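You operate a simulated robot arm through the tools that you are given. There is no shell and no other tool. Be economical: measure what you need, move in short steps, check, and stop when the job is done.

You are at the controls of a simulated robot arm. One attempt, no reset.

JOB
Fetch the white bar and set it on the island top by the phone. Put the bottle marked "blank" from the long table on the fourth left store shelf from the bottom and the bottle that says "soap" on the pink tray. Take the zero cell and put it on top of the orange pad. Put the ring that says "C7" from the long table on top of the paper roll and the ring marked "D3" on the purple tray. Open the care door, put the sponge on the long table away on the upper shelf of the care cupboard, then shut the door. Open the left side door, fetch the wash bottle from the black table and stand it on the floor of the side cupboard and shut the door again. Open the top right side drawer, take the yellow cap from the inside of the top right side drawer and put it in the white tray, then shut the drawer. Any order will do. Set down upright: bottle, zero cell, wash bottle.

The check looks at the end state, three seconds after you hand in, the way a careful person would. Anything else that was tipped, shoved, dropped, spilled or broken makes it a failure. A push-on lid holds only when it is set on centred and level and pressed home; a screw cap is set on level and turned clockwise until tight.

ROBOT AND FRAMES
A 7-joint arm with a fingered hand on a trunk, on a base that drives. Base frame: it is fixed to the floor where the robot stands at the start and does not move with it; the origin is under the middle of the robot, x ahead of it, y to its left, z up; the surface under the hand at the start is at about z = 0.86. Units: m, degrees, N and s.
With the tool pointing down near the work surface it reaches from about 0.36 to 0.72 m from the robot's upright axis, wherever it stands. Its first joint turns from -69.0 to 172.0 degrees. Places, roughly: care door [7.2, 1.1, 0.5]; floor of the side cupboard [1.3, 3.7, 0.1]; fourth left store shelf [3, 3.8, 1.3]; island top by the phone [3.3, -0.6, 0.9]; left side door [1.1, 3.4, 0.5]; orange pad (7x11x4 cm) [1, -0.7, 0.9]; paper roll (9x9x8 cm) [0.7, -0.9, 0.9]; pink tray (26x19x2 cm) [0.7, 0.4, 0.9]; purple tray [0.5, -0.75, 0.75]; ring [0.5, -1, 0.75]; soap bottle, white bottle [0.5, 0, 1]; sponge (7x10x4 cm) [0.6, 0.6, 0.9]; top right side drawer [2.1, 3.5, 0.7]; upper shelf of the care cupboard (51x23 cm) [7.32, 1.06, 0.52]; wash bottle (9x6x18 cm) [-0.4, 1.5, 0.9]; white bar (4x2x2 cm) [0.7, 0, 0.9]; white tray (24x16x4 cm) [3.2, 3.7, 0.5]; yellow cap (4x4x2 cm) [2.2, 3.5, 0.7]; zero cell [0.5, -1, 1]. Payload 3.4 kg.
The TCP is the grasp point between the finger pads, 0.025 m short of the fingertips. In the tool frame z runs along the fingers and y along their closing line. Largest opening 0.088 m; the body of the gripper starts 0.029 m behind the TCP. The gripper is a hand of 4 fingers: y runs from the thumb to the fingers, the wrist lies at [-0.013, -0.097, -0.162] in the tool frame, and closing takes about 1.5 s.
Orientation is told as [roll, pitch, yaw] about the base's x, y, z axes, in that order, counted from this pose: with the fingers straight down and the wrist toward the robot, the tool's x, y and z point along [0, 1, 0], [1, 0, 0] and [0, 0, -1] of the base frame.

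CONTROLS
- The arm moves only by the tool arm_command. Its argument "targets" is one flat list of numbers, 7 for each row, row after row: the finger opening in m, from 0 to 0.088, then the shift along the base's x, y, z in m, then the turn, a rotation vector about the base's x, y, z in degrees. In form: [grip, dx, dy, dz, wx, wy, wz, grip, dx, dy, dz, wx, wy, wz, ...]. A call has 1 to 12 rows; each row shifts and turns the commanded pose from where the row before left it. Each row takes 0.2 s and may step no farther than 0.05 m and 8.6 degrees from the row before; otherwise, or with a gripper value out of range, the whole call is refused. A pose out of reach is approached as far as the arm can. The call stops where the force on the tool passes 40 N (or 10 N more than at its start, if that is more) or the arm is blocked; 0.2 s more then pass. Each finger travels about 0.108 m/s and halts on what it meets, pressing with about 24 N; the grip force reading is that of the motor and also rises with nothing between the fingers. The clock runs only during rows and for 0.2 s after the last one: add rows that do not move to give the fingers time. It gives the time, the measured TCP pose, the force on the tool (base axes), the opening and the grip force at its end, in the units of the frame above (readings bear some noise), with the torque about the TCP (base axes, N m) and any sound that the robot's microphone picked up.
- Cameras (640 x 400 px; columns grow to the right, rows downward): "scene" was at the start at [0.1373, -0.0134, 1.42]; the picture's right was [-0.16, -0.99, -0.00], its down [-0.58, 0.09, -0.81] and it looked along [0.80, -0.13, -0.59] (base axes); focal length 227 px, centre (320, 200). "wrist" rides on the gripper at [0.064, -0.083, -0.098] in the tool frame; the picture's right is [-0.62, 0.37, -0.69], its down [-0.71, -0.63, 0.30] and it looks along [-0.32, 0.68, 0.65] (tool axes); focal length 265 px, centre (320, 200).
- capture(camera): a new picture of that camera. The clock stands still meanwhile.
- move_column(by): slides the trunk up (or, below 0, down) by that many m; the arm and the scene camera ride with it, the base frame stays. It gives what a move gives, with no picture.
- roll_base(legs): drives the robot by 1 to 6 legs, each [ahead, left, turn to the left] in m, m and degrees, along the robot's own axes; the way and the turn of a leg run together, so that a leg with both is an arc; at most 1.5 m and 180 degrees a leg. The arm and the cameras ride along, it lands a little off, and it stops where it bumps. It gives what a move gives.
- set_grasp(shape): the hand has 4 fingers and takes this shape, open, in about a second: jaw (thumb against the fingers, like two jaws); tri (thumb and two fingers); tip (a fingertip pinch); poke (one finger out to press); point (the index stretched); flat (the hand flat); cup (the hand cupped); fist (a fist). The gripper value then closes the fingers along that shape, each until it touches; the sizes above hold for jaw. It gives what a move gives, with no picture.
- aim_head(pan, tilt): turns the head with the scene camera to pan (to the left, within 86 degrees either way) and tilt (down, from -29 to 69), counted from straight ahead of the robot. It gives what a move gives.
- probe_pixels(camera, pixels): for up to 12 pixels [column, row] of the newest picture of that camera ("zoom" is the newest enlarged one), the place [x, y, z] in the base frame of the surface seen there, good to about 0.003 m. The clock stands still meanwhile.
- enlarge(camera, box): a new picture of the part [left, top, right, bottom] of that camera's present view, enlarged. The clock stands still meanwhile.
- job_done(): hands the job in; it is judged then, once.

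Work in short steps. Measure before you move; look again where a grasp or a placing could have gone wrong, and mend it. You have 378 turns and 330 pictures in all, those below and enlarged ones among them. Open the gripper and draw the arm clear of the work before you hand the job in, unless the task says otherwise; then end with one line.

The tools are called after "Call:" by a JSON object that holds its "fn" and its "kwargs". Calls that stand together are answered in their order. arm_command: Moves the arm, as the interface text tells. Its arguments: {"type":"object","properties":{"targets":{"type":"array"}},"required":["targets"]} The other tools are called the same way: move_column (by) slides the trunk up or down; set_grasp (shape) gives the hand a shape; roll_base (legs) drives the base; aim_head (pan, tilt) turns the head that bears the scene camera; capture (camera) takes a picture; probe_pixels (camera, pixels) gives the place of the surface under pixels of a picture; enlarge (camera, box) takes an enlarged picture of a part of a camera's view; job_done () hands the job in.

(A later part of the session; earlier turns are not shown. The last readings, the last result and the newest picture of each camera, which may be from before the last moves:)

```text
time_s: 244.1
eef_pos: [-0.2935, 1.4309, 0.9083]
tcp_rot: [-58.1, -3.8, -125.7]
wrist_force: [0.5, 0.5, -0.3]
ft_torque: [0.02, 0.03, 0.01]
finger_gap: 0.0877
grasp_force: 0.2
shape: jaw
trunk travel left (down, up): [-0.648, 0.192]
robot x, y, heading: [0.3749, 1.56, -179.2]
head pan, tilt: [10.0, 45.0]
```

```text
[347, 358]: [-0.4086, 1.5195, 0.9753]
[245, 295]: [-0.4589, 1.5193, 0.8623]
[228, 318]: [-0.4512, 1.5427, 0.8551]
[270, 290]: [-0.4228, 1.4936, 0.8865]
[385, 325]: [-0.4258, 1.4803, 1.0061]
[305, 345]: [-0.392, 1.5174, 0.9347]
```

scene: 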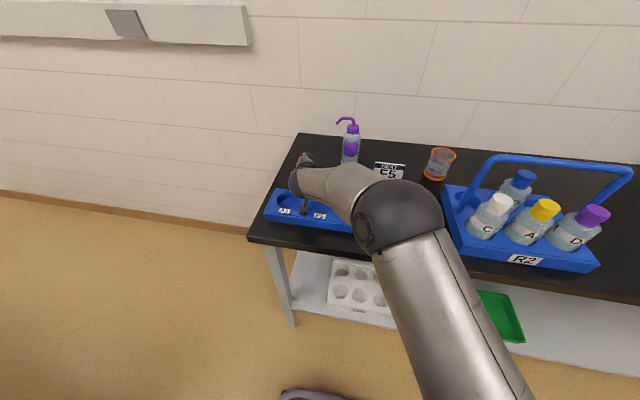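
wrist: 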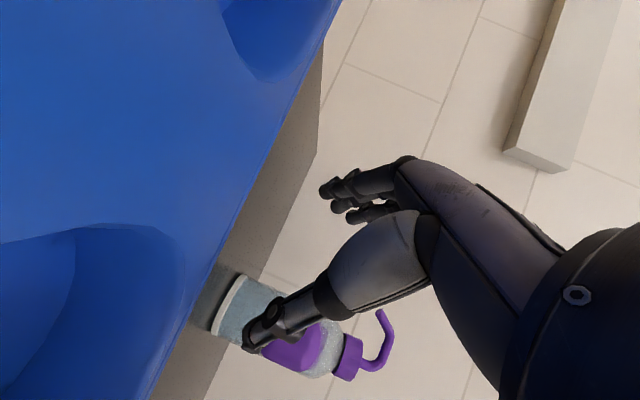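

Centre ≈(-0.429,1.522). Advance along the approach line to (-0.424,1.519).

Call:
{"fn": "arm_command", "kwargs": {"targets": [0.088, -0.026, 0.018, 0, 0, 0, 0, 0.088, -0.026, 0.018, 0, 0, 0, 0, 0.088, -0.026, 0.018, 0, 0, 0, 0, 0.088, -0.026, 0.018, 0, 0, 0, 0, 0.088, -0.026, 0.017, 0, 0, 0, 0, 0.088, 0, 0, 0, 0, 0, 0]}}

Call:
{"fn": "capture", "kwargs": {"camera": "wrist"}}

Call:
{"fn": "enlarge", "kwargs": {"camera": "scene", "box": [260, 90, 440, 220]}}

```text
time_s: 245.5
eef_pos: [-0.3889, 1.4918, 0.9074]
tcp_rot: [-58.1, -3.5, -125.4]
wrist_force: [1.4, 0.3, 0.1]
ft_torque: [-0.02, 0.0, -0.02]
finger_gap: 0.0878
grasp_force: 0.0
shape: jaw
out of reach, approached as far as the arm can: row 4, 5
trunk travel left (down, up): [-0.648, 0.192]
robot x, y, heading: [0.3704, 1.5578, -179.3]
head pan, tilt: [10.0, 45.0]
```

```text
240 pictures are left
```

wrist: 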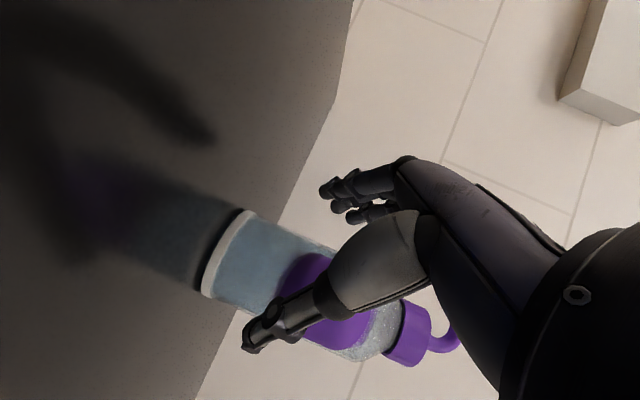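

```text
3.08 times, centred on (350, 155) of scene
```

zoom: 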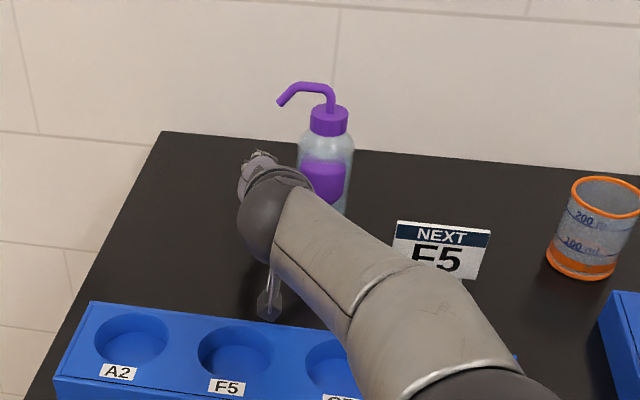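

Arm reach ends 4 cm short. Retreat the arm a bit, drive the base 0.06 closer, then advance again.

Call:
{"fn": "arm_command", "kwargs": {"targets": [0.088, 0.033, -0.023, 0, 0, 0, 0, 0.088, 0.033, -0.023, 0, 0, 0, 0, 0.088, 0, 0, 0, 0, 0, 0]}}

Call:
{"fn": "roll_base", "kwargs": {"legs": [[0.07, 0, 0]]}}

```text
time_s: 246.3
eef_pos: [-0.32, 1.4455, 0.9075]
tcp_rot: [-58.2, -3.6, -125.4]
wrist_force: [0.5, -0.1, 0.4]
ft_torque: [-0.02, 0.0, 0.02]
finger_gap: 0.0879
grasp_force: 0.0
shape: jaw
trunk travel left (down, up): [-0.648, 0.192]
robot x, y, heading: [0.3709, 1.5577, -179.7]
head pan, tilt: [10.0, 45.0]
```

```text
time_s: 247.3
eef_pos: [-0.3906, 1.444, 0.9061]
tcp_rot: [-58.2, -3.5, -125.3]
wrist_force: [-0.1, -0.4, 0.1]
ft_torque: [-0.02, 0.0, 0.04]
finger_gap: 0.0876
grasp_force: 0.2
shape: jaw
trunk travel left (down, up): [-0.648, 0.192]
robot x, y, heading: [0.3019, 1.5603, -179.2]
head pan, tilt: [10.0, 45.0]
```

Shift sideways onto the line, then advance 0.07.

Call:
{"fn": "arm_command", "kwargs": {"targets": [0.088, 0.024, 0.034, 0, 0, 0, 0, 0.088, -0.019, 0.0137, 0, 0, 0, 0, 0.088, -0.019, 0.0137, 0, 0, 0, 0, 0.088, -0.018, 0.0127, 0, 0, 0, 0, 0.088, 0, 0, 0, 0, 0, 0]}}

Call:
{"fn": "capture", "kwargs": {"camera": "wrist"}}

Call:
{"fn": "enlarge", "kwargs": {"camera": "scene", "box": [260, 90, 440, 220]}}

```text
time_s: 248.5
eef_pos: [-0.4209, 1.5179, 0.9064]
tcp_rot: [-58.3, -3.6, -125.2]
wrist_force: [0.2, -0.3, -0.8]
ft_torque: [0.0, -0.02, 0.0]
finger_gap: 0.0878
grasp_force: 0.0
shape: jaw
trunk travel left (down, up): [-0.648, 0.192]
robot x, y, heading: [0.3057, 1.5544, -179.7]
head pan, tilt: [10.0, 45.0]
```

```text
238 pictures are left
```

wrist: 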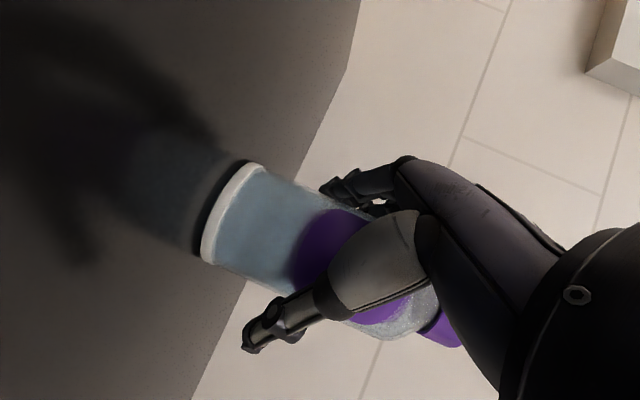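

```text
3.08 times, centred on (350, 155) of scene
```

zoom: 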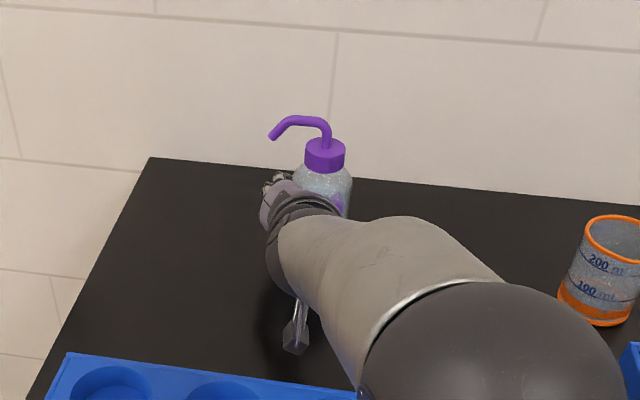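

Bottle is between. Close gradually.

Call:
{"fn": "arm_command", "kwargs": {"targets": [0.07, 0, 0, 0, 0, 0, 0, 0.06, 0, 0, 0, 0, 0, 0, 0.05, 0, 0, 0, 0, 0, 0, 0.045, 0, 0, 0, 0, 0, 0, 0.04, 0, 0, 0, 0, 0, 0, 0.04, 0, 0, 0, 0, 0, 0]}}

Call:
{"fn": "capture", "kwargs": {"camera": "wrist"}}

```text
time_s: 249.9
eef_pos: [-0.4209, 1.5182, 0.9066]
tcp_rot: [-58.2, -3.7, -125.3]
wrist_force: [0.1, 1.2, -0.8]
ft_torque: [0.06, -0.02, 0.08]
finger_gap: 0.0507
grasp_force: 23.9
shape: jaw
trunk travel left (down, up): [-0.648, 0.192]
robot x, y, heading: [0.3011, 1.5581, -179.6]
head pan, tilt: [10.0, 45.0]
```

```text
236 pictures are left
```

wrist: 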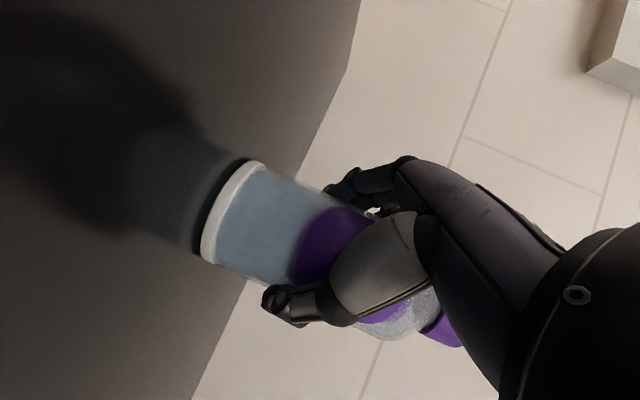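

Gripped. Lift with the trunk and back away from the table.

Call:
{"fn": "move_column", "kwargs": {"by": 0.185}}

Call:
{"fn": "roll_base", "kwargs": {"legs": [[-0.55, 0, 0]]}}

Call:
{"fn": "capture", "kwargs": {"camera": "scene"}}

Call:
{"fn": "capture", "kwargs": {"camera": "wrist"}}

```text
time_s: 252.0
eef_pos: [-0.4208, 1.5194, 1.091]
tcp_rot: [-58.2, -3.6, -125.3]
wrist_force: [0.4, -0.7, -2.8]
ft_torque: [0.02, 0.01, 0.02]
finger_gap: 0.0506
grasp_force: 23.8
shape: jaw
trunk travel left (down, up): [-0.833, 0.007]
robot x, y, heading: [0.302, 1.5605, -179.4]
head pan, tilt: [10.0, 45.0]
```

```text
time_s: 255.2
eef_pos: [0.1319, 1.5254, 1.0906]
tcp_rot: [-58.2, -3.6, -125.5]
wrist_force: [0.7, 0.0, -1.5]
ft_torque: [-0.03, 0.02, -0.04]
finger_gap: 0.0501
grasp_force: 23.9
shape: jaw
trunk travel left (down, up): [-0.833, 0.007]
robot x, y, heading: [0.8578, 1.5632, -179.3]
head pan, tilt: [10.0, 45.0]
```

```text
235 pictures are left
```

scene: 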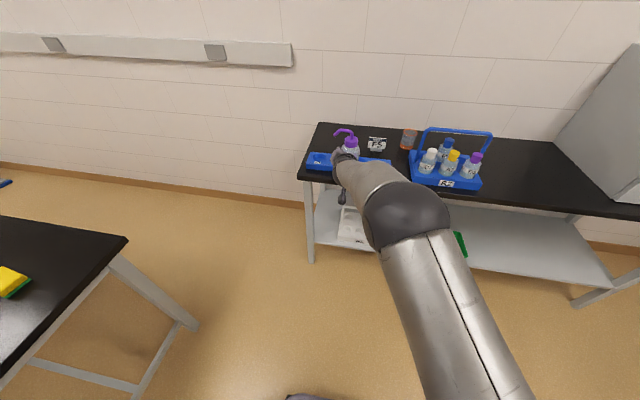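

```text
234 pictures are left
```

wrist: 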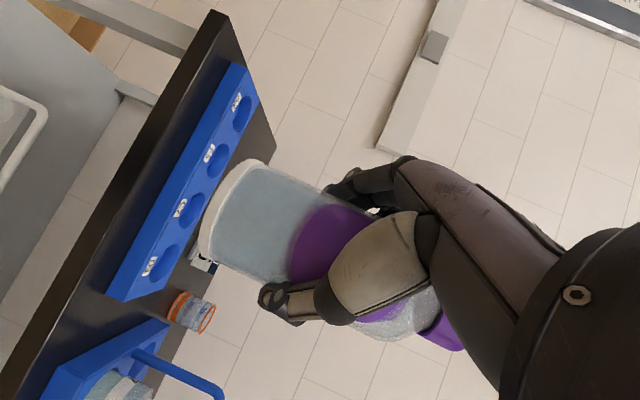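

Bottle held upright. Turn to face the cabinet (heading 90) and drive to x≈1.2.

Call:
{"fn": "roll_base", "kwargs": {"legs": [[0, 0, -90.7], [0.6, -0.3, 0]]}}

Call:
{"fn": "aim_head", "kwargs": {"pan": 0, "tilt": 40}}

Call:
{"fn": "capture", "kwargs": {"camera": "scene"}}

```text
time_s: 262.6
eef_pos: [1.089, 2.8907, 1.0907]
tcp_rot: [-58.2, -3.6, 145.8]
wrist_force: [-0.7, 1.0, -1.6]
ft_torque: [-0.03, 0.02, 0.0]
finger_gap: 0.0503
grasp_force: 24.2
shape: jaw
trunk travel left (down, up): [-0.833, 0.007]
robot x, y, heading: [1.1467, 2.1635, 91.6]
head pan, tilt: [10.0, 45.0]
```

```text
time_s: 263.4
eef_pos: [1.0886, 2.891, 1.0914]
tcp_rot: [-58.2, -3.6, 145.9]
wrist_force: [0.5, 0.3, -2.8]
ft_torque: [-0.01, -0.02, -0.03]
finger_gap: 0.0499
grasp_force: 24.3
shape: jaw
trunk travel left (down, up): [-0.833, 0.007]
robot x, y, heading: [1.1455, 2.1637, 91.9]
head pan, tilt: [0.0, 40.0]
```

```text
233 pictures are left
```

scene: 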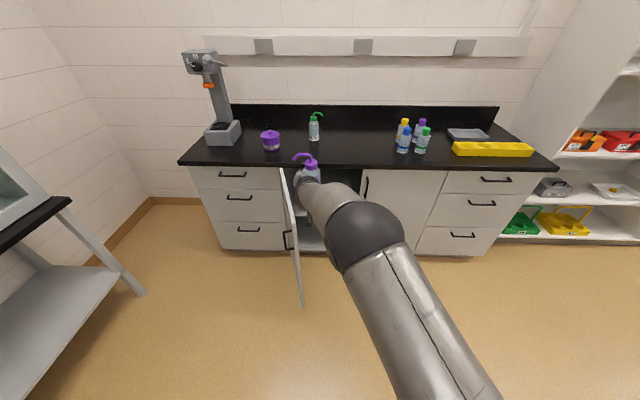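

Door is ~90° open. Shift right to TCP x≈1.2, back a bit, lower the trunk 0.4 and look inside.

Call:
{"fn": "roll_base", "kwargs": {"legs": [[-0.1, -0.12, -1.5]]}}

Call:
{"fn": "move_column", "kwargs": {"by": -0.4}}

Call:
{"fn": "aim_head", "kwargs": {"pan": 0, "tilt": 25}}

Call:
{"fn": "capture", "kwargs": {"camera": "scene"}}

```text
time_s: 264.8
eef_pos: [1.2311, 2.7911, 1.0896]
tcp_rot: [-58.2, -3.6, 144.2]
wrist_force: [0.4, -0.1, -2.3]
ft_torque: [0.02, 0.0, -0.02]
finger_gap: 0.0498
grasp_force: 24.2
shape: jaw
trunk travel left (down, up): [-0.833, 0.007]
robot x, y, heading: [1.2663, 2.0644, 90.0]
head pan, tilt: [0.0, 40.0]
```

```text
time_s: 268.6
eef_pos: [1.2296, 2.7905, 0.6916]
tcp_rot: [-58.3, -3.7, 144.3]
wrist_force: [0.4, -0.6, -2.9]
ft_torque: [-0.05, 0.03, 0.04]
finger_gap: 0.0499
grasp_force: 24.0
shape: jaw
trunk travel left (down, up): [-0.433, 0.407]
robot x, y, heading: [1.2662, 2.0677, 90.0]
head pan, tilt: [0.0, 40.0]
```

```text
time_s: 269.4
eef_pos: [1.2301, 2.7906, 0.6915]
tcp_rot: [-58.2, -3.7, 144.3]
wrist_force: [0.5, 0.1, -2.6]
ft_torque: [-0.01, 0.01, -0.01]
finger_gap: 0.0503
grasp_force: 24.3
shape: jaw
trunk travel left (down, up): [-0.433, 0.407]
robot x, y, heading: [1.2633, 2.0689, 90.1]
head pan, tilt: [0.0, 25.0]
```

```text
232 pictures are left
```

scene: 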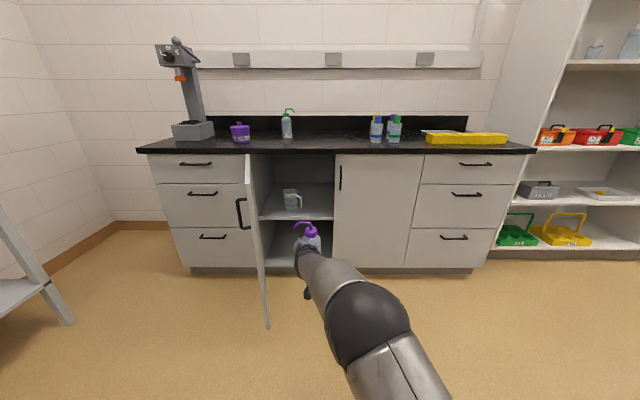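

There's a shelf with a jug at mid-height; the floor is below. Lower another 0.4.

Call:
{"fn": "move_column", "kwargs": {"by": -0.4}}

Call:
{"fn": "aim_head", "kwargs": {"pan": 0, "tilt": 15}}

Call:
{"fn": "capture", "kwargs": {"camera": "scene"}}

```text
time_s: 273.2
eef_pos: [1.2302, 2.7904, 0.2912]
tcp_rot: [-58.3, -3.6, 144.4]
wrist_force: [-0.6, -0.4, -1.8]
ft_torque: [-0.02, 0.04, 0.0]
finger_gap: 0.05
grasp_force: 23.6
shape: jaw
trunk travel left (down, up): [-0.033, 0.807]
robot x, y, heading: [1.2635, 2.0666, 90.2]
head pan, tilt: [0.0, 25.0]
```

```text
time_s: 273.9
eef_pos: [1.2304, 2.7915, 0.2917]
tcp_rot: [-58.1, -3.6, 144.3]
wrist_force: [0.2, -0.5, -2.8]
ft_torque: [0.0, 0.05, 0.01]
finger_gap: 0.0496
grasp_force: 23.5
shape: jaw
trunk travel left (down, up): [-0.033, 0.807]
robot x, y, heading: [1.2634, 2.0677, 90.0]
head pan, tilt: [0.0, 15.0]
```

```text
231 pictures are left
```

scene: 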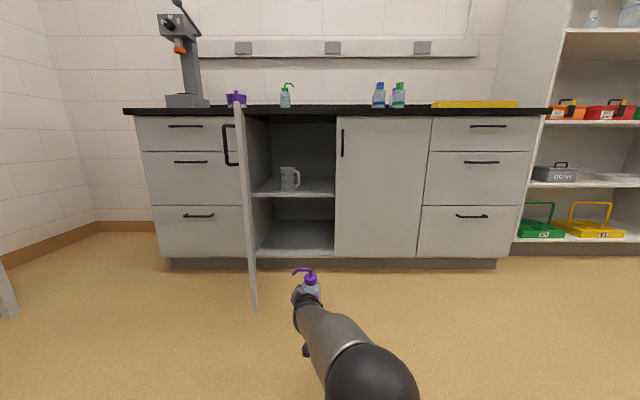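

Call:
{"fn": "probe_pixels", "kwargs": {"camera": "scene", "pixels": [[295, 248], [295, 235], [295, 256], [290, 200], [290, 195], [330, 230], [262, 250], [250, 250], [240, 150], [250, 300], [333, 200], [295, 210]]}}

Call:
{"fn": "enlarge", "kwargs": {"camera": "scene", "box": [220, 160, 380, 320]}}

```text
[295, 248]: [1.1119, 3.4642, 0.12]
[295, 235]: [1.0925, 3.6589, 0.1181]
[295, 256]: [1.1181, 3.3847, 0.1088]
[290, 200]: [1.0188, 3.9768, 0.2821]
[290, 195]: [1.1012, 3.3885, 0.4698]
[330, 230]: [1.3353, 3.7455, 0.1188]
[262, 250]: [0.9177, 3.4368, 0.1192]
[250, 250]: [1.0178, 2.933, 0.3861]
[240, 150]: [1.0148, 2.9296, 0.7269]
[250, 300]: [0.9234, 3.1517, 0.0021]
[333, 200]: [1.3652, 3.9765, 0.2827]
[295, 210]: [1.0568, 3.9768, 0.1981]
```

```text
2.50 times, centred on (300, 240) of scene
```

zoom: 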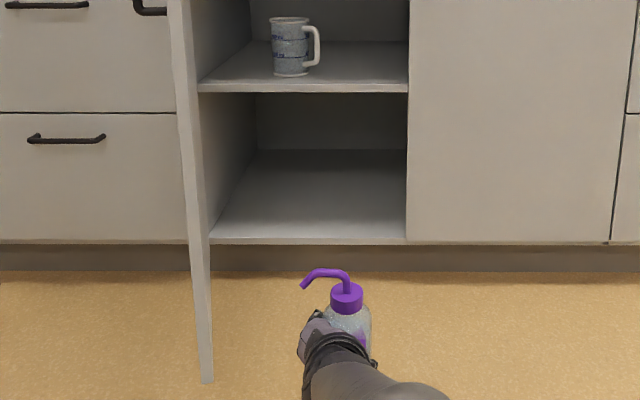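

Floor z≈0.119, shelf above ≈0.46; door edge at (1.017,2.93). Lower to TCP z≈0.215 and drive in.

Call:
{"fn": "arm_command", "kwargs": {"targets": [0.04, 0, 0, -0.025, 0, 0, 0, 0.04, 0, 0, -0.025, 0, 0, 0, 0.04, 0, 0, -0.02, 0, 0, 0, 0.04, 0, 0, 0, 0, 0, 0]}}

Call:
{"fn": "roll_base", "kwargs": {"legs": [[0.45, -0.03, 0]]}}

Call:
{"fn": "capture", "kwargs": {"camera": "scene"}}

```text
time_s: 274.9
eef_pos: [1.2313, 2.791, 0.2218]
tcp_rot: [-58.2, -3.7, 144.3]
wrist_force: [-0.8, 0.2, -2.7]
ft_torque: [0.01, 0.01, 0.03]
finger_gap: 0.0498
grasp_force: 24.4
shape: jaw
trunk travel left (down, up): [-0.033, 0.807]
robot x, y, heading: [1.2664, 2.0644, 90.1]
head pan, tilt: [0.0, 15.0]
```

```text
time_s: 277.7
eef_pos: [1.2634, 3.2473, 0.2205]
tcp_rot: [-58.2, -3.6, 144.1]
wrist_force: [-0.6, 0.5, -3.0]
ft_torque: [-0.03, 0.0, -0.02]
finger_gap: 0.0499
grasp_force: 24.0
shape: jaw
trunk travel left (down, up): [-0.033, 0.807]
robot x, y, heading: [1.295, 2.5215, 89.8]
head pan, tilt: [0.0, 15.0]
```

```text
229 pictures are left
```

scene: 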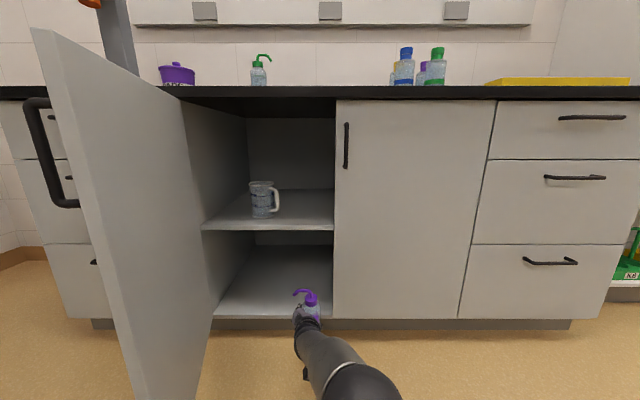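

Continue forward 0.2 with a slight left shift.

Call:
{"fn": "roll_base", "kwargs": {"legs": [[0.2, 0.025, 0]]}}

Call:
{"fn": "arm_command", "kwargs": {"targets": [0.04, 0, 0.02, 0, 0, 0, 0, 0.04, 0, 0.02, 0, 0, 0, 0, 0.04, 0, 0.015, 0, 0, 0, 0, 0.04, 0, 0, 0, 0, 0, 0]}}

Call:
{"fn": "capture", "kwargs": {"camera": "scene"}}

Call:
{"fn": "capture", "kwargs": {"camera": "wrist"}}

```text
time_s: 279.3
eef_pos: [1.2361, 3.4503, 0.2212]
tcp_rot: [-58.2, -3.5, 144.1]
wrist_force: [0.1, -0.3, -2.3]
ft_torque: [-0.04, 0.03, 0.02]
finger_gap: 0.0496
grasp_force: 23.8
shape: jaw
trunk travel left (down, up): [-0.033, 0.807]
robot x, y, heading: [1.2711, 2.7244, 90.1]
head pan, tilt: [0.0, 15.0]
```

```text
time_s: 280.3
eef_pos: [1.2385, 3.4902, 0.2197]
tcp_rot: [-58.2, -3.5, 144.0]
wrist_force: [-0.1, -0.7, -1.9]
ft_torque: [0.0, 0.03, 0.0]
finger_gap: 0.0497
grasp_force: 23.2
shape: jaw
out of reach, approached as far as the arm can: row 2, 3
trunk travel left (down, up): [-0.033, 0.807]
robot x, y, heading: [1.2665, 2.7298, 90.1]
head pan, tilt: [0.0, 15.0]
```

```text
228 pictures are left
```

scene: 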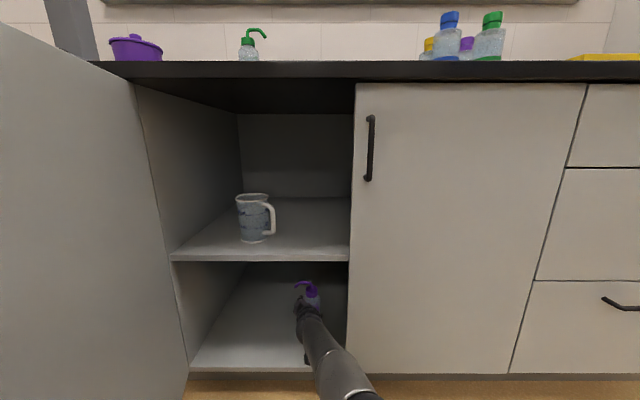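

```text
227 pictures are left
```

wrist: 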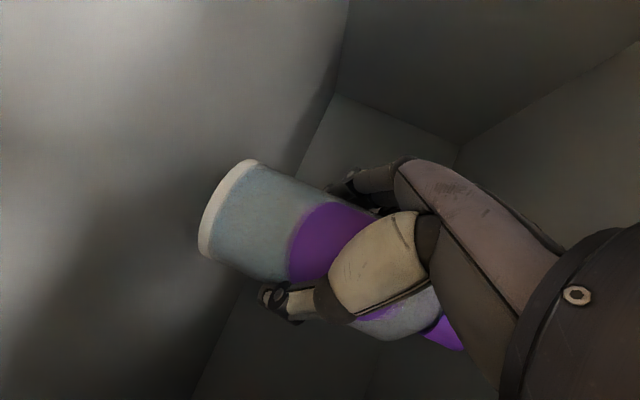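

Lower toward the floor: arm/trunk down 0.036 then check force.

Call:
{"fn": "move_column", "kwargs": {"by": -0.032}}

Call:
{"fn": "arm_command", "kwargs": {"targets": [0.04, 0, 0, -0.005, 0, 0, 0, 0.04, 0, 0, -0.003, 0, 0, 0, 0.04, 0, 0, 0, 0, 0, 0]}}

```text
time_s: 281.1
eef_pos: [1.2378, 3.4898, 0.1885]
tcp_rot: [-58.2, -3.5, 143.9]
wrist_force: [0.4, 0.0, -3.2]
ft_torque: [0.0, -0.01, 0.02]
finger_gap: 0.0497
grasp_force: 23.9
shape: jaw
trunk travel left (down, up): [-0.001, 0.839]
robot x, y, heading: [1.2711, 2.7239, 90.1]
head pan, tilt: [0.0, 15.0]
```

```text
time_s: 281.9
eef_pos: [1.2373, 3.4899, 0.1812]
tcp_rot: [-58.3, -3.6, 144.1]
wrist_force: [0.3, -0.3, -2.3]
ft_torque: [-0.02, -0.01, 0.01]
finger_gap: 0.0497
grasp_force: 24.2
shape: jaw
trunk travel left (down, up): [-0.001, 0.839]
robot x, y, heading: [1.2674, 2.7248, 90.2]
head pan, tilt: [0.0, 15.0]
```

Not in contact yet (weight still −2.5 N). Go down in 2 mm steps.

Call:
{"fn": "arm_command", "kwargs": {"targets": [0.04, 0, 0, -0.002, 0, 0, 0, 0.04, 0, 0, -0.002, 0, 0, 0, 0.04, 0, 0, 0, 0, 0, 0]}}

Call:
{"fn": "arm_command", "kwargs": {"targets": [0.04, 0, 0, -0.001, 0, 0, 0, 0.04, 0, 0, -0.001, 0, 0, 0, 0.04, 0, 0, 0, 0, 0, 0]}}

Call:
{"fn": "enlarge", "kwargs": {"camera": "scene", "box": [240, 250, 360, 390]}}

```text
time_s: 282.7
eef_pos: [1.2382, 3.4896, 0.177]
tcp_rot: [-58.3, -3.7, 144.0]
wrist_force: [0.0, 1.1, 0.2]
ft_torque: [0.02, 0.03, -0.02]
finger_gap: 0.0498
grasp_force: 24.0
shape: jaw
trunk travel left (down, up): [-0.001, 0.839]
robot x, y, heading: [1.2668, 2.7283, 89.8]
head pan, tilt: [0.0, 15.0]
```

```text
time_s: 283.5
eef_pos: [1.2371, 3.4912, 0.1754]
tcp_rot: [-58.2, -3.6, 144.0]
wrist_force: [-1.1, 0.9, 2.6]
ft_torque: [-0.03, -0.02, -0.02]
finger_gap: 0.0496
grasp_force: 23.9
shape: jaw
trunk travel left (down, up): [-0.001, 0.839]
robot x, y, heading: [1.2661, 2.726, 89.9]
head pan, tilt: [0.0, 15.0]
```

```text
2.86 times, centred on (300, 320) of scene
```

zoom: 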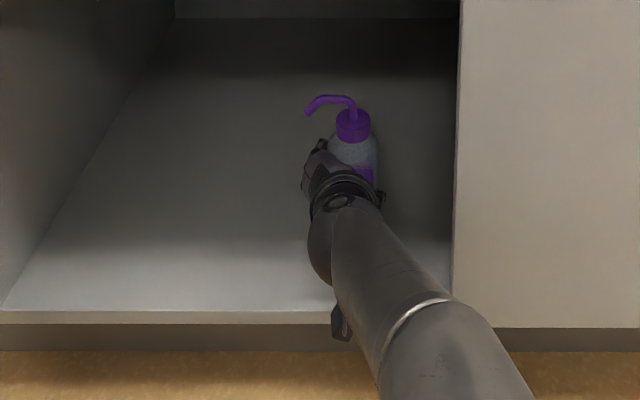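

Contact made. Open and withdraw along the approach line.

Call:
{"fn": "arm_command", "kwargs": {"targets": [0.055, 0, 0, 0, 0, 0, 0, 0.07, 0, 0, 0, 0, 0, 0, 0.088, 0, 0, 0, 0, 0, 0, 0.088, 0, 0, 0, 0, 0, 0, 0.088, -0.012, -0.016, 0, 0, 0, 0, 0.088, -0.017, -0.024, 0, 0, 0, 0, 0.088, -0.017, -0.024, 0, 0, 0, 0, 0.088, -0.012, -0.03, 0.01, 0, 0, 0, 0.088, 0, 0, 0, 0, 0, 0]}}

Call:
{"fn": "capture", "kwargs": {"camera": "scene"}}

```text
time_s: 285.5
eef_pos: [1.1786, 3.3933, 0.1861]
tcp_rot: [-58.3, -3.5, 144.0]
wrist_force: [-0.3, 0.1, 0.5]
ft_torque: [-0.01, 0.0, -0.01]
finger_gap: 0.0878
grasp_force: 0.1
shape: jaw
trunk travel left (down, up): [-0.001, 0.839]
robot x, y, heading: [1.2707, 2.7262, 90.0]
head pan, tilt: [0.0, 15.0]
```

```text
225 pictures are left
```

scene: 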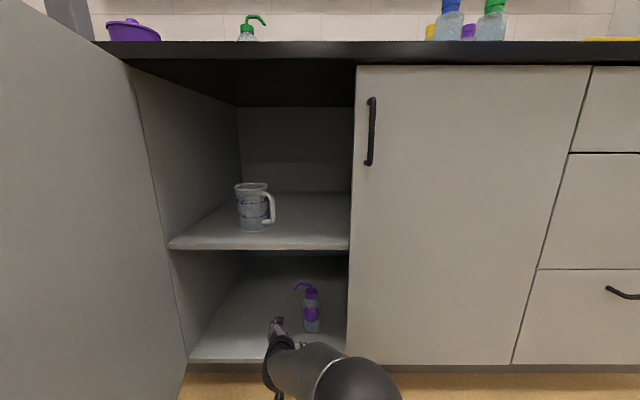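

Wash bottle stands on the cupboard floor. Back out, raise the trunk, close the hand and go to the outer side of the door.

Call:
{"fn": "roll_base", "kwargs": {"legs": [[-0.65, 0, 0]]}}

Call:
{"fn": "move_column", "kwargs": {"by": 0.33}}

Call:
{"fn": "roll_base", "kwargs": {"legs": [[0, 0.27, 0]]}}

Call:
{"fn": "arm_command", "kwargs": {"targets": [0.05, 0, 0, 0, 0, 0, 0, 0.02, 0, 0, 0, 0, 0, 0, 0.0, 0, 0, 0, 0, 0, 0, 0.0, 0, 0, 0, 0, 0, 0]}}

Call:
{"fn": "capture", "kwargs": {"camera": "scene"}}

```text
time_s: 289.1
eef_pos: [1.1784, 2.7506, 0.1845]
tcp_rot: [-58.3, -3.6, 144.1]
wrist_force: [-0.4, 0.0, 0.4]
ft_torque: [-0.06, -0.02, 0.04]
finger_gap: 0.0877
grasp_force: 0.2
shape: jaw
trunk travel left (down, up): [-0.001, 0.839]
robot x, y, heading: [1.2669, 2.0818, 90.0]
head pan, tilt: [0.0, 15.0]
```

```text
time_s: 292.3
eef_pos: [1.1789, 2.7507, 0.5158]
tcp_rot: [-58.2, -3.6, 144.1]
wrist_force: [0.3, 0.0, -0.9]
ft_torque: [-0.01, -0.02, -0.03]
finger_gap: 0.0877
grasp_force: 0.0
shape: jaw
trunk travel left (down, up): [-0.331, 0.509]
robot x, y, heading: [1.2694, 2.0838, 90.0]
head pan, tilt: [0.0, 15.0]
```

```text
time_s: 294.2
eef_pos: [0.9007, 2.7486, 0.5134]
tcp_rot: [-58.2, -3.6, 144.3]
wrist_force: [0.4, -0.3, 0.6]
ft_torque: [0.03, 0.03, 0.02]
finger_gap: 0.0876
grasp_force: 0.0
shape: jaw
trunk travel left (down, up): [-0.331, 0.509]
robot x, y, heading: [0.9974, 2.0798, 90.6]
head pan, tilt: [0.0, 15.0]
```

```text
time_s: 295.2
eef_pos: [0.9015, 2.7493, 0.5154]
tcp_rot: [-58.3, -3.6, 144.4]
wrist_force: [0.0, -0.1, 0.6]
ft_torque: [-0.04, -0.01, 0.03]
finger_gap: 0.0003
grasp_force: 24.1
shape: jaw
trunk travel left (down, up): [-0.331, 0.509]
robot x, y, heading: [0.9929, 2.0809, 90.5]
head pan, tilt: [0.0, 15.0]
```

```text
224 pictures are left
```

scene: 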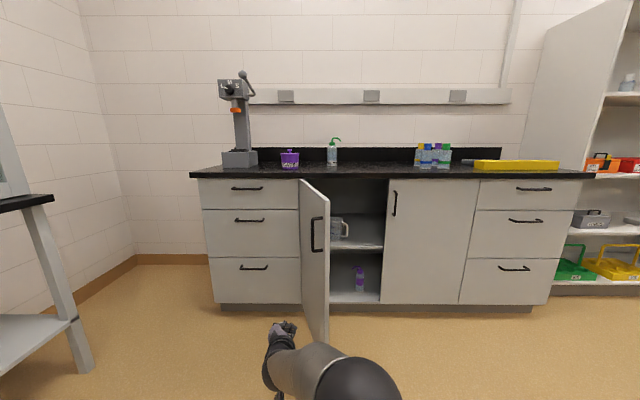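

Move forward beside the door's outer face, then push right-forward in an arc.

Call:
{"fn": "roll_base", "kwargs": {"legs": [[0.22, 0.01, -0.5], [0.04, -0.12, 0]]}}

Call:
{"fn": "capture", "kwargs": {"camera": "scene"}}

```text
time_s: 297.8
eef_pos: [1.0159, 3.0089, 0.5151]
tcp_rot: [-58.3, -3.6, 144.0]
wrist_force: [0.3, 0.2, 0.0]
ft_torque: [0.02, -0.01, 0.02]
finger_gap: 0.0
grasp_force: 24.2
shape: jaw
trunk travel left (down, up): [-0.331, 0.509]
robot x, y, heading: [1.1065, 2.3421, 89.9]
head pan, tilt: [0.0, 15.0]
```

```text
223 pictures are left
```

scene: 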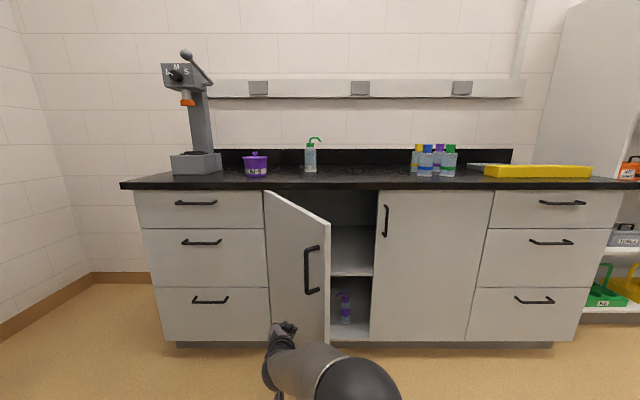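

Door is swinging shut. Continue the arc.

Call:
{"fn": "roll_base", "kwargs": {"legs": [[0.06, -0.11, 0], [0.14, -0.09, 0]]}}

Call:
{"fn": "capture", "kwargs": {"camera": "scene"}}

```text
time_s: 300.1
eef_pos: [1.2118, 3.2115, 0.5154]
tcp_rot: [-58.3, -3.5, 144.2]
wrist_force: [0.9, -0.7, 0.3]
ft_torque: [0.01, 0.03, -0.01]
finger_gap: 0.0
grasp_force: 24.2
shape: jaw
trunk travel left (down, up): [-0.331, 0.509]
robot x, y, heading: [1.3022, 2.5443, 90.3]
head pan, tilt: [0.0, 15.0]
```

```text
222 pictures are left
```

scene: 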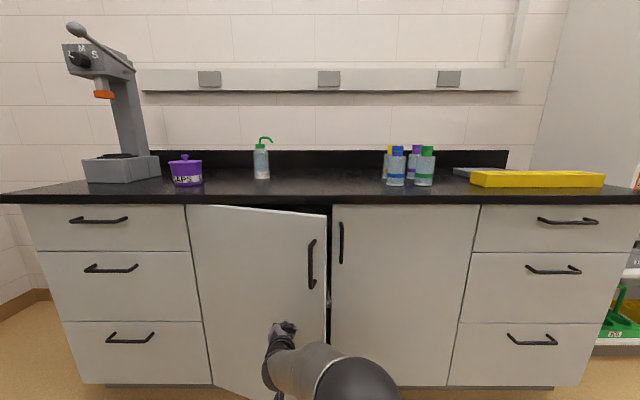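

Nearly shut. Push forward: base 0.08, then the arm until it stops.

Call:
{"fn": "roll_base", "kwargs": {"legs": [[0.09, 0, 0]]}}

Call:
{"fn": "arm_command", "kwargs": {"targets": [0.0, 0, 0.02, 0, 0, 0, 0, 0.0, 0, 0.02, 0, 0, 0, 0, 0.0, 0, 0.015, 0, 0, 0, 0, 0.0, 0, 0.015, 0, 0, 0, 0]}}

Call:
{"fn": "capture", "kwargs": {"camera": "scene"}}

```text
time_s: 301.2
eef_pos: [1.2133, 3.3023, 0.5136]
tcp_rot: [-58.3, -3.6, 144.2]
wrist_force: [-0.7, 0.1, -0.5]
ft_torque: [0.0, -0.01, -0.02]
finger_gap: 0.0
grasp_force: 23.8
shape: jaw
trunk travel left (down, up): [-0.331, 0.509]
robot x, y, heading: [1.3078, 2.6347, 90.0]
head pan, tilt: [0.0, 15.0]
```

```text
time_s: 302.0
eef_pos: [1.2065, 3.3436, 0.5138]
tcp_rot: [-57.8, -3.5, 144.6]
wrist_force: [4.2, -24.8, 6.9]
ft_torque: [0.11, -0.13, -0.34]
finger_gap: 0.0
grasp_force: 24.2
shape: jaw
trunk travel left (down, up): [-0.331, 0.509]
robot x, y, heading: [1.3035, 2.6353, 90.4]
head pan, tilt: [0.0, 15.0]
stopped in row 3: the force on the tool passed its limit at 48 N (the readings are from after the stop); the commanded pose is now the measured one
```

```text
221 pictures are left
```

scene: 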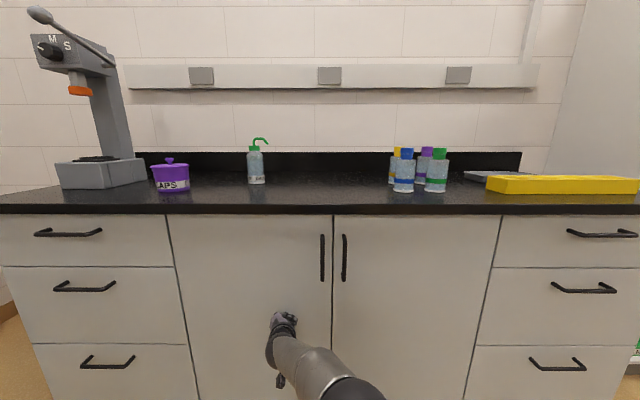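

Door shut. Next: the sponge from the long table's left end. Back up, raise the trunk, turn to heading −90 and drive there.

Call:
{"fn": "roll_base", "kwargs": {"legs": [[-0.4, 0, 0]]}}

Call:
{"fn": "move_column", "kwargs": {"by": 0.4}}

Call:
{"fn": "roll_base", "kwargs": {"legs": [[-0.15, 0.35, 0], [0, 0, -180], [0.2, -0.3, 0]]}}

Call:
{"fn": "aim_head", "kwargs": {"pan": 0, "tilt": 40}}

Call:
{"fn": "capture", "kwargs": {"camera": "scene"}}

```text
time_s: 304.4
eef_pos: [1.2129, 2.9552, 0.5109]
tcp_rot: [-57.8, -3.4, 144.2]
wrist_force: [0.2, -0.3, 0.4]
ft_torque: [-0.02, 0.02, -0.02]
finger_gap: 0.0
grasp_force: 24.5
shape: jaw
trunk travel left (down, up): [-0.331, 0.509]
robot x, y, heading: [1.3035, 2.2411, 90.1]
head pan, tilt: [0.0, 15.0]
```

```text
time_s: 308.3
eef_pos: [1.2112, 2.9564, 0.9115]
tcp_rot: [-57.6, -3.4, 144.1]
wrist_force: [0.2, 0.4, 0.1]
ft_torque: [-0.02, 0.02, -0.02]
finger_gap: 0.0
grasp_force: 24.1
shape: jaw
trunk travel left (down, up): [-0.731, 0.109]
robot x, y, heading: [1.3007, 2.2455, 90.0]
head pan, tilt: [0.0, 15.0]
```

```text
time_s: 320.1
eef_pos: [0.6592, 1.2095, 0.9123]
tcp_rot: [-57.7, -3.5, -41.4]
wrist_force: [-0.1, 0.5, -0.9]
ft_torque: [0.02, 0.01, 0.01]
finger_gap: 0.0
grasp_force: 23.7
shape: jaw
trunk travel left (down, up): [-0.731, 0.109]
robot x, y, heading: [0.6411, 1.9266, -95.6]
head pan, tilt: [0.0, 15.0]
```

```text
time_s: 321.0
eef_pos: [0.6589, 1.2091, 0.9108]
tcp_rot: [-57.7, -3.4, -41.5]
wrist_force: [-0.5, 0.3, -0.7]
ft_torque: [0.0, -0.01, 0.01]
finger_gap: 0.0
grasp_force: 24.2
shape: jaw
trunk travel left (down, up): [-0.731, 0.109]
robot x, y, heading: [0.6396, 1.9244, -95.7]
head pan, tilt: [0.0, 40.0]
```

```text
220 pictures are left
```

scene: 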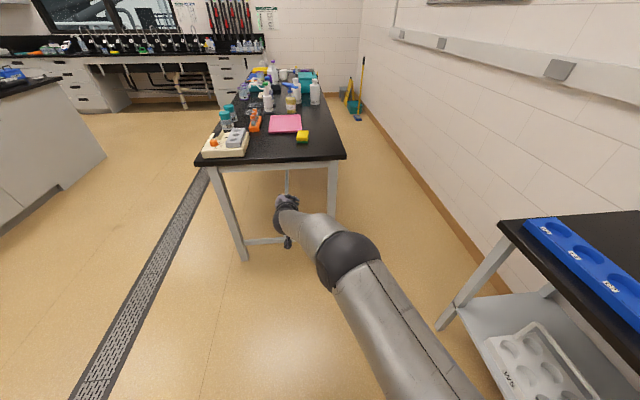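

Call:
{"fn": "enlarge", "kwargs": {"camera": "scene", "box": [260, 110, 360, 170]}}

Call:
{"fn": "probe_pixels", "kwargs": {"camera": "zoom", "pixels": [[240, 170], [275, 130], [310, 135], [240, 195], [310, 195], [275, 165], [315, 165], [270, 210]]}}

```text
6.40 times, centred on (310, 140) of scene
```

zoom: 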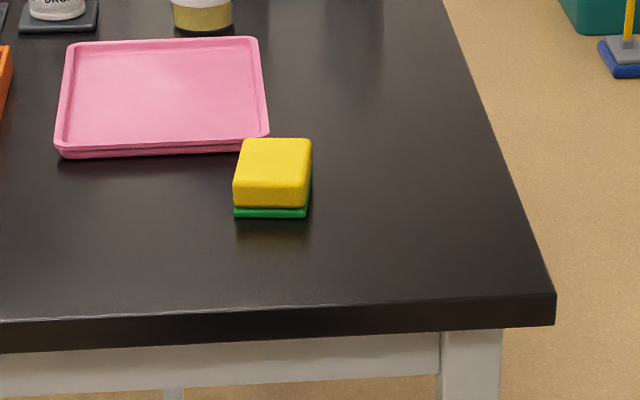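

```text
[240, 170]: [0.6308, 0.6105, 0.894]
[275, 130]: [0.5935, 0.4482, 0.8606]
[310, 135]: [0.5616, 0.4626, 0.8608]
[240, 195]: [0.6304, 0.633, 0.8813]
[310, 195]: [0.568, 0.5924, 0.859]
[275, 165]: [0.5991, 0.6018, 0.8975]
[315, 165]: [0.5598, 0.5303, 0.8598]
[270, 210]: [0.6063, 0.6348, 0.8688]
```

Call:
{"fn": "probe_pixels", "kwargs": {"camera": "zoom", "pixels": [[237, 180], [246, 145], [303, 183], [308, 145], [270, 143], [240, 212], [302, 212], [311, 185]]}}

```text
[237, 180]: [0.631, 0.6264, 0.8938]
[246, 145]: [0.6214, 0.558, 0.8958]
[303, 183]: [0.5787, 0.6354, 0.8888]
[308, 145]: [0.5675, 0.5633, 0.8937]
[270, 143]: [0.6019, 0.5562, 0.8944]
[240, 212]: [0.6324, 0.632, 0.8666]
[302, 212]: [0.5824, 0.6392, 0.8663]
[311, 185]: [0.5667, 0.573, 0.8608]
```

Sponge is rotated ~7.5°, centre ≈(0.600,0.592). Align the hand: yaw +34, tilt to 55°, open; then lift a little before moving over it.

Call:
{"fn": "arm_command", "kwargs": {"targets": [0.05, 0, 0, 0.04, 0, 0, 8.5, 0.088, 0, 0, 0.04, 0, 0, 8.5, 0.088, 0, 0, 0.04, 0, 0, 8.5, 0.088, 0, 0, 0, 0, 0, 8.5, 0.088, 0, 0, 0, 7.65, 0.17, 0, 0.088, 0, 0, 0, 7.65, 0.17, 0, 0.088, 0, 0, 0, 7.65, 0.17, 0, 0.088, 0, 0, 0, 0, 0, 0]}}

```text
time_s: 322.8
eef_pos: [0.6605, 1.219, 1.0233]
tcp_rot: [-34.9, 0.3, -8.1]
wrist_force: [0.7, -0.4, 0.0]
ft_torque: [0.01, 0.01, -0.03]
finger_gap: 0.0877
grasp_force: 0.0
shape: jaw
out of reach, approached as far as the arm can: row 7
trunk travel left (down, up): [-0.731, 0.109]
robot x, y, heading: [0.6382, 1.9243, -95.6]
head pan, tilt: [0.0, 40.0]
```

Drive ahead 0.58.

Call:
{"fn": "roll_base", "kwargs": {"legs": [[0.58, 0.0, 0]]}}

Call:
{"fn": "capture", "kwargs": {"camera": "scene"}}

Call:
{"fn": "capture", "kwargs": {"camera": "wrist"}}

```text
time_s: 326.1
eef_pos: [0.61, 0.6425, 1.0238]
tcp_rot: [-35.1, 0.3, -7.6]
wrist_force: [-0.4, -0.5, -1.0]
ft_torque: [-0.03, -0.01, 0.0]
finger_gap: 0.0877
grasp_force: 0.1
shape: jaw
trunk travel left (down, up): [-0.731, 0.109]
robot x, y, heading: [0.5806, 1.3514, -95.1]
head pan, tilt: [0.0, 40.0]
```

```text
218 pictures are left
```

scene: 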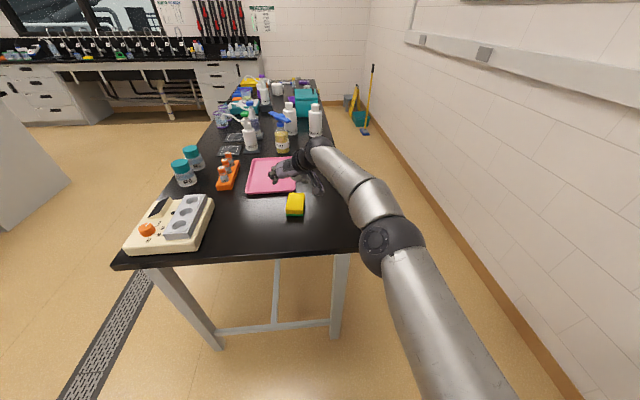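

```text
217 pictures are left
```

wrist: 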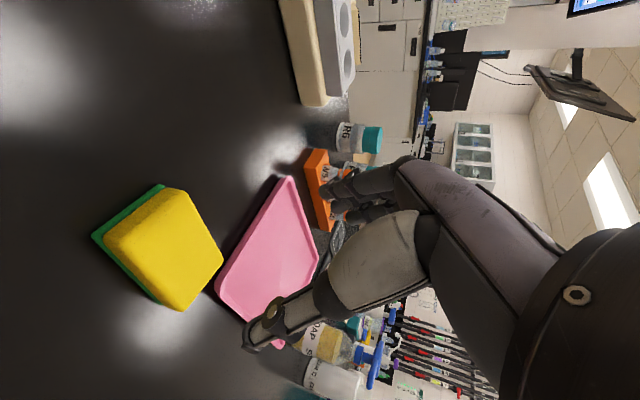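

Probe sponge corners from the wrist camera.

Call:
{"fn": "probe_pixels", "kwargs": {"camera": "wrist", "pixels": [[160, 245], [108, 235], [175, 195], [215, 258], [180, 300], [130, 280], [195, 225], [92, 236]]}}

```text
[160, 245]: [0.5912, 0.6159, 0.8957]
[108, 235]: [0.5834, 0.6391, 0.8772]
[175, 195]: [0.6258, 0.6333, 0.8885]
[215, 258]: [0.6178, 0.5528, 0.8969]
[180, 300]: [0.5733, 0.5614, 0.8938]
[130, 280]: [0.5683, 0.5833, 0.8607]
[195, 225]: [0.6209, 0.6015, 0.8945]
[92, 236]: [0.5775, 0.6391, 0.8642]
```

Move over (0.602,0.607) and lower to z≈0.888.

Call:
{"fn": "arm_command", "kwargs": {"targets": [0.088, -0.008, -0.035, 0, 0, 0, 0, 0.088, 0, 0, -0.04, 0, 0, 0, 0.088, 0, 0, -0.04, 0, 0, 0, 0.088, 0, 0, -0.03, 0, 0, 0, 0.088, 0, 0, 0, 0, 0, 0]}}

Call:
{"fn": "capture", "kwargs": {"camera": "wrist"}}

Call:
{"fn": "enlarge", "kwargs": {"camera": "scene", "box": [220, 130, 380, 240]}}

```text
time_s: 327.3
eef_pos: [0.5982, 0.6394, 0.9052]
tcp_rot: [-35.1, 0.3, -7.6]
wrist_force: [0.6, 0.4, 0.0]
ft_torque: [-0.02, 0.01, -0.04]
finger_gap: 0.0876
grasp_force: 0.0
shape: jaw
out of reach, approached as far as the arm can: row 1
trunk travel left (down, up): [-0.731, 0.109]
robot x, y, heading: [0.5842, 1.3524, -95.5]
head pan, tilt: [0.0, 40.0]
```

```text
216 pictures are left
```

wrist: 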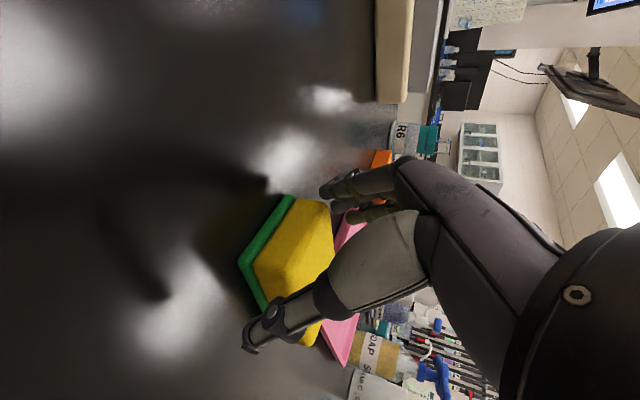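

```text
3.64 times, centred on (300, 185) of scene
```

zoom: 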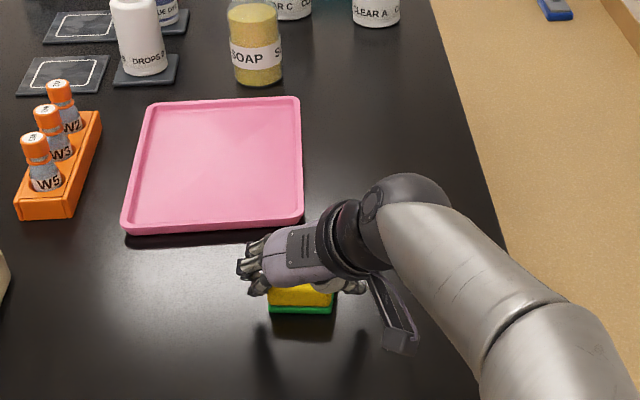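

Reach limited y at height; try again now that the hand is lower.

Call:
{"fn": "arm_command", "kwargs": {"targets": [0.088, 0.003, -0.016, 0, 0, 0, 0, 0.088, 0.002, -0.016, 0, 0, 0, 0, 0.088, 0, 0, 0, 0, 0, 0]}}

```text
time_s: 328.1
eef_pos: [0.6002, 0.6389, 0.9044]
tcp_rot: [-35.0, 0.3, -7.7]
wrist_force: [0.1, 0.2, 1.0]
ft_torque: [0.0, -0.01, -0.02]
finger_gap: 0.0876
grasp_force: 0.0
shape: jaw
out of reach, approached as far as the arm can: row 1, 2
trunk travel left (down, up): [-0.731, 0.109]
robot x, y, heading: [0.5824, 1.3503, -95.5]
head pan, tilt: [0.0, 40.0]
```

Raise 3 cm, drive the base 3.3 cm ahead, then lower.

Call:
{"fn": "arm_command", "kwargs": {"targets": [0.088, 0, 0, 0.03, 0, 0, 0, 0.088, 0, 0, 0, 0, 0, 0]}}

Call:
{"fn": "roll_base", "kwargs": {"legs": [[0.034, 0.004, 0]]}}

Call:
{"fn": "capture", "kwargs": {"camera": "wrist"}}

```text
time_s: 328.7
eef_pos: [0.5992, 0.6399, 0.9337]
tcp_rot: [-35.0, 0.3, -7.7]
wrist_force: [0.5, -0.1, 0.1]
ft_torque: [0.0, -0.01, -0.02]
finger_gap: 0.0877
grasp_force: 0.1
shape: jaw
trunk travel left (down, up): [-0.731, 0.109]
robot x, y, heading: [0.58, 1.3543, -95.3]
head pan, tilt: [0.0, 40.0]
```

```text
time_s: 329.6
eef_pos: [0.6, 0.6043, 0.9331]
tcp_rot: [-35.0, 0.3, -7.7]
wrist_force: [0.3, -0.6, 0.4]
ft_torque: [0.03, 0.0, -0.03]
finger_gap: 0.0877
grasp_force: 0.0
shape: jaw
trunk travel left (down, up): [-0.731, 0.109]
robot x, y, heading: [0.5819, 1.3161, -95.4]
head pan, tilt: [0.0, 40.0]
```

```text
214 pictures are left
```

wrist: 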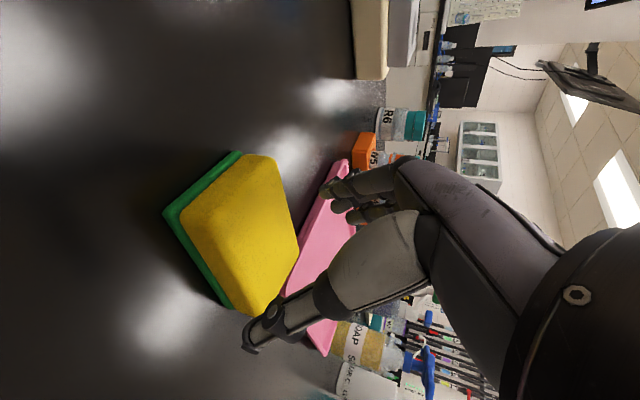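

Straddling looks right. Lower 0.046 and close.

Call:
{"fn": "arm_command", "kwargs": {"targets": [0.088, 0.002, 0.002, -0.02, 0, 0, 0, 0.088, 0, 0, -0.015, 0, 0, 0, 0.088, 0, 0, -0.011, 0, 0, 0, 0.088, 0, 0, 0, 0, 0, 0]}}

Call:
{"fn": "arm_command", "kwargs": {"targets": [0.07, 0, 0, 0, 0, 0, 0, 0.055, 0, 0, 0, 0, 0, 0, 0.045, 0, 0, 0, 0, 0, 0, 0.04, 0, 0, 0, 0, 0, 0, 0.04, 0, 0, 0, 0, 0, 0, 0.04, 0, 0, 0, 0, 0, 0]}}

Call:
{"fn": "capture", "kwargs": {"camera": "wrist"}}

```text
time_s: 330.6
eef_pos: [0.6023, 0.6068, 0.8868]
tcp_rot: [-35.1, 0.4, -7.6]
wrist_force: [0.6, -0.6, -0.4]
ft_torque: [0.02, 0.02, 0.0]
finger_gap: 0.0878
grasp_force: 0.1
shape: jaw
trunk travel left (down, up): [-0.731, 0.109]
robot x, y, heading: [0.5847, 1.3151, -95.3]
head pan, tilt: [0.0, 40.0]
```

```text
time_s: 332.0
eef_pos: [0.6013, 0.6065, 0.8878]
tcp_rot: [-34.9, 0.4, -7.7]
wrist_force: [0.4, 0.0, -0.6]
ft_torque: [-0.01, 0.01, -0.01]
finger_gap: 0.0558
grasp_force: 23.7
shape: jaw
trunk travel left (down, up): [-0.731, 0.109]
robot x, y, heading: [0.5814, 1.317, -95.2]
head pan, tilt: [0.0, 40.0]
```

```text
213 pictures are left
```

wrist: 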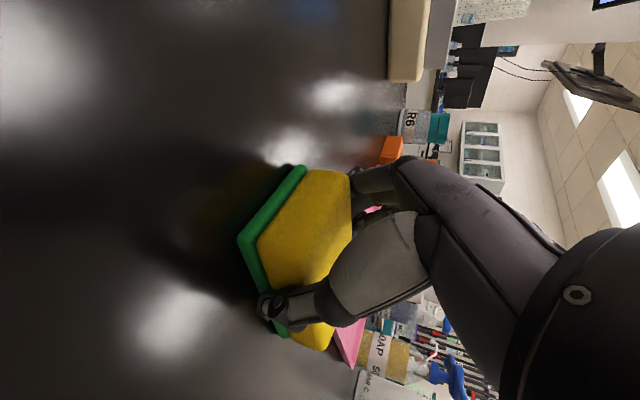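

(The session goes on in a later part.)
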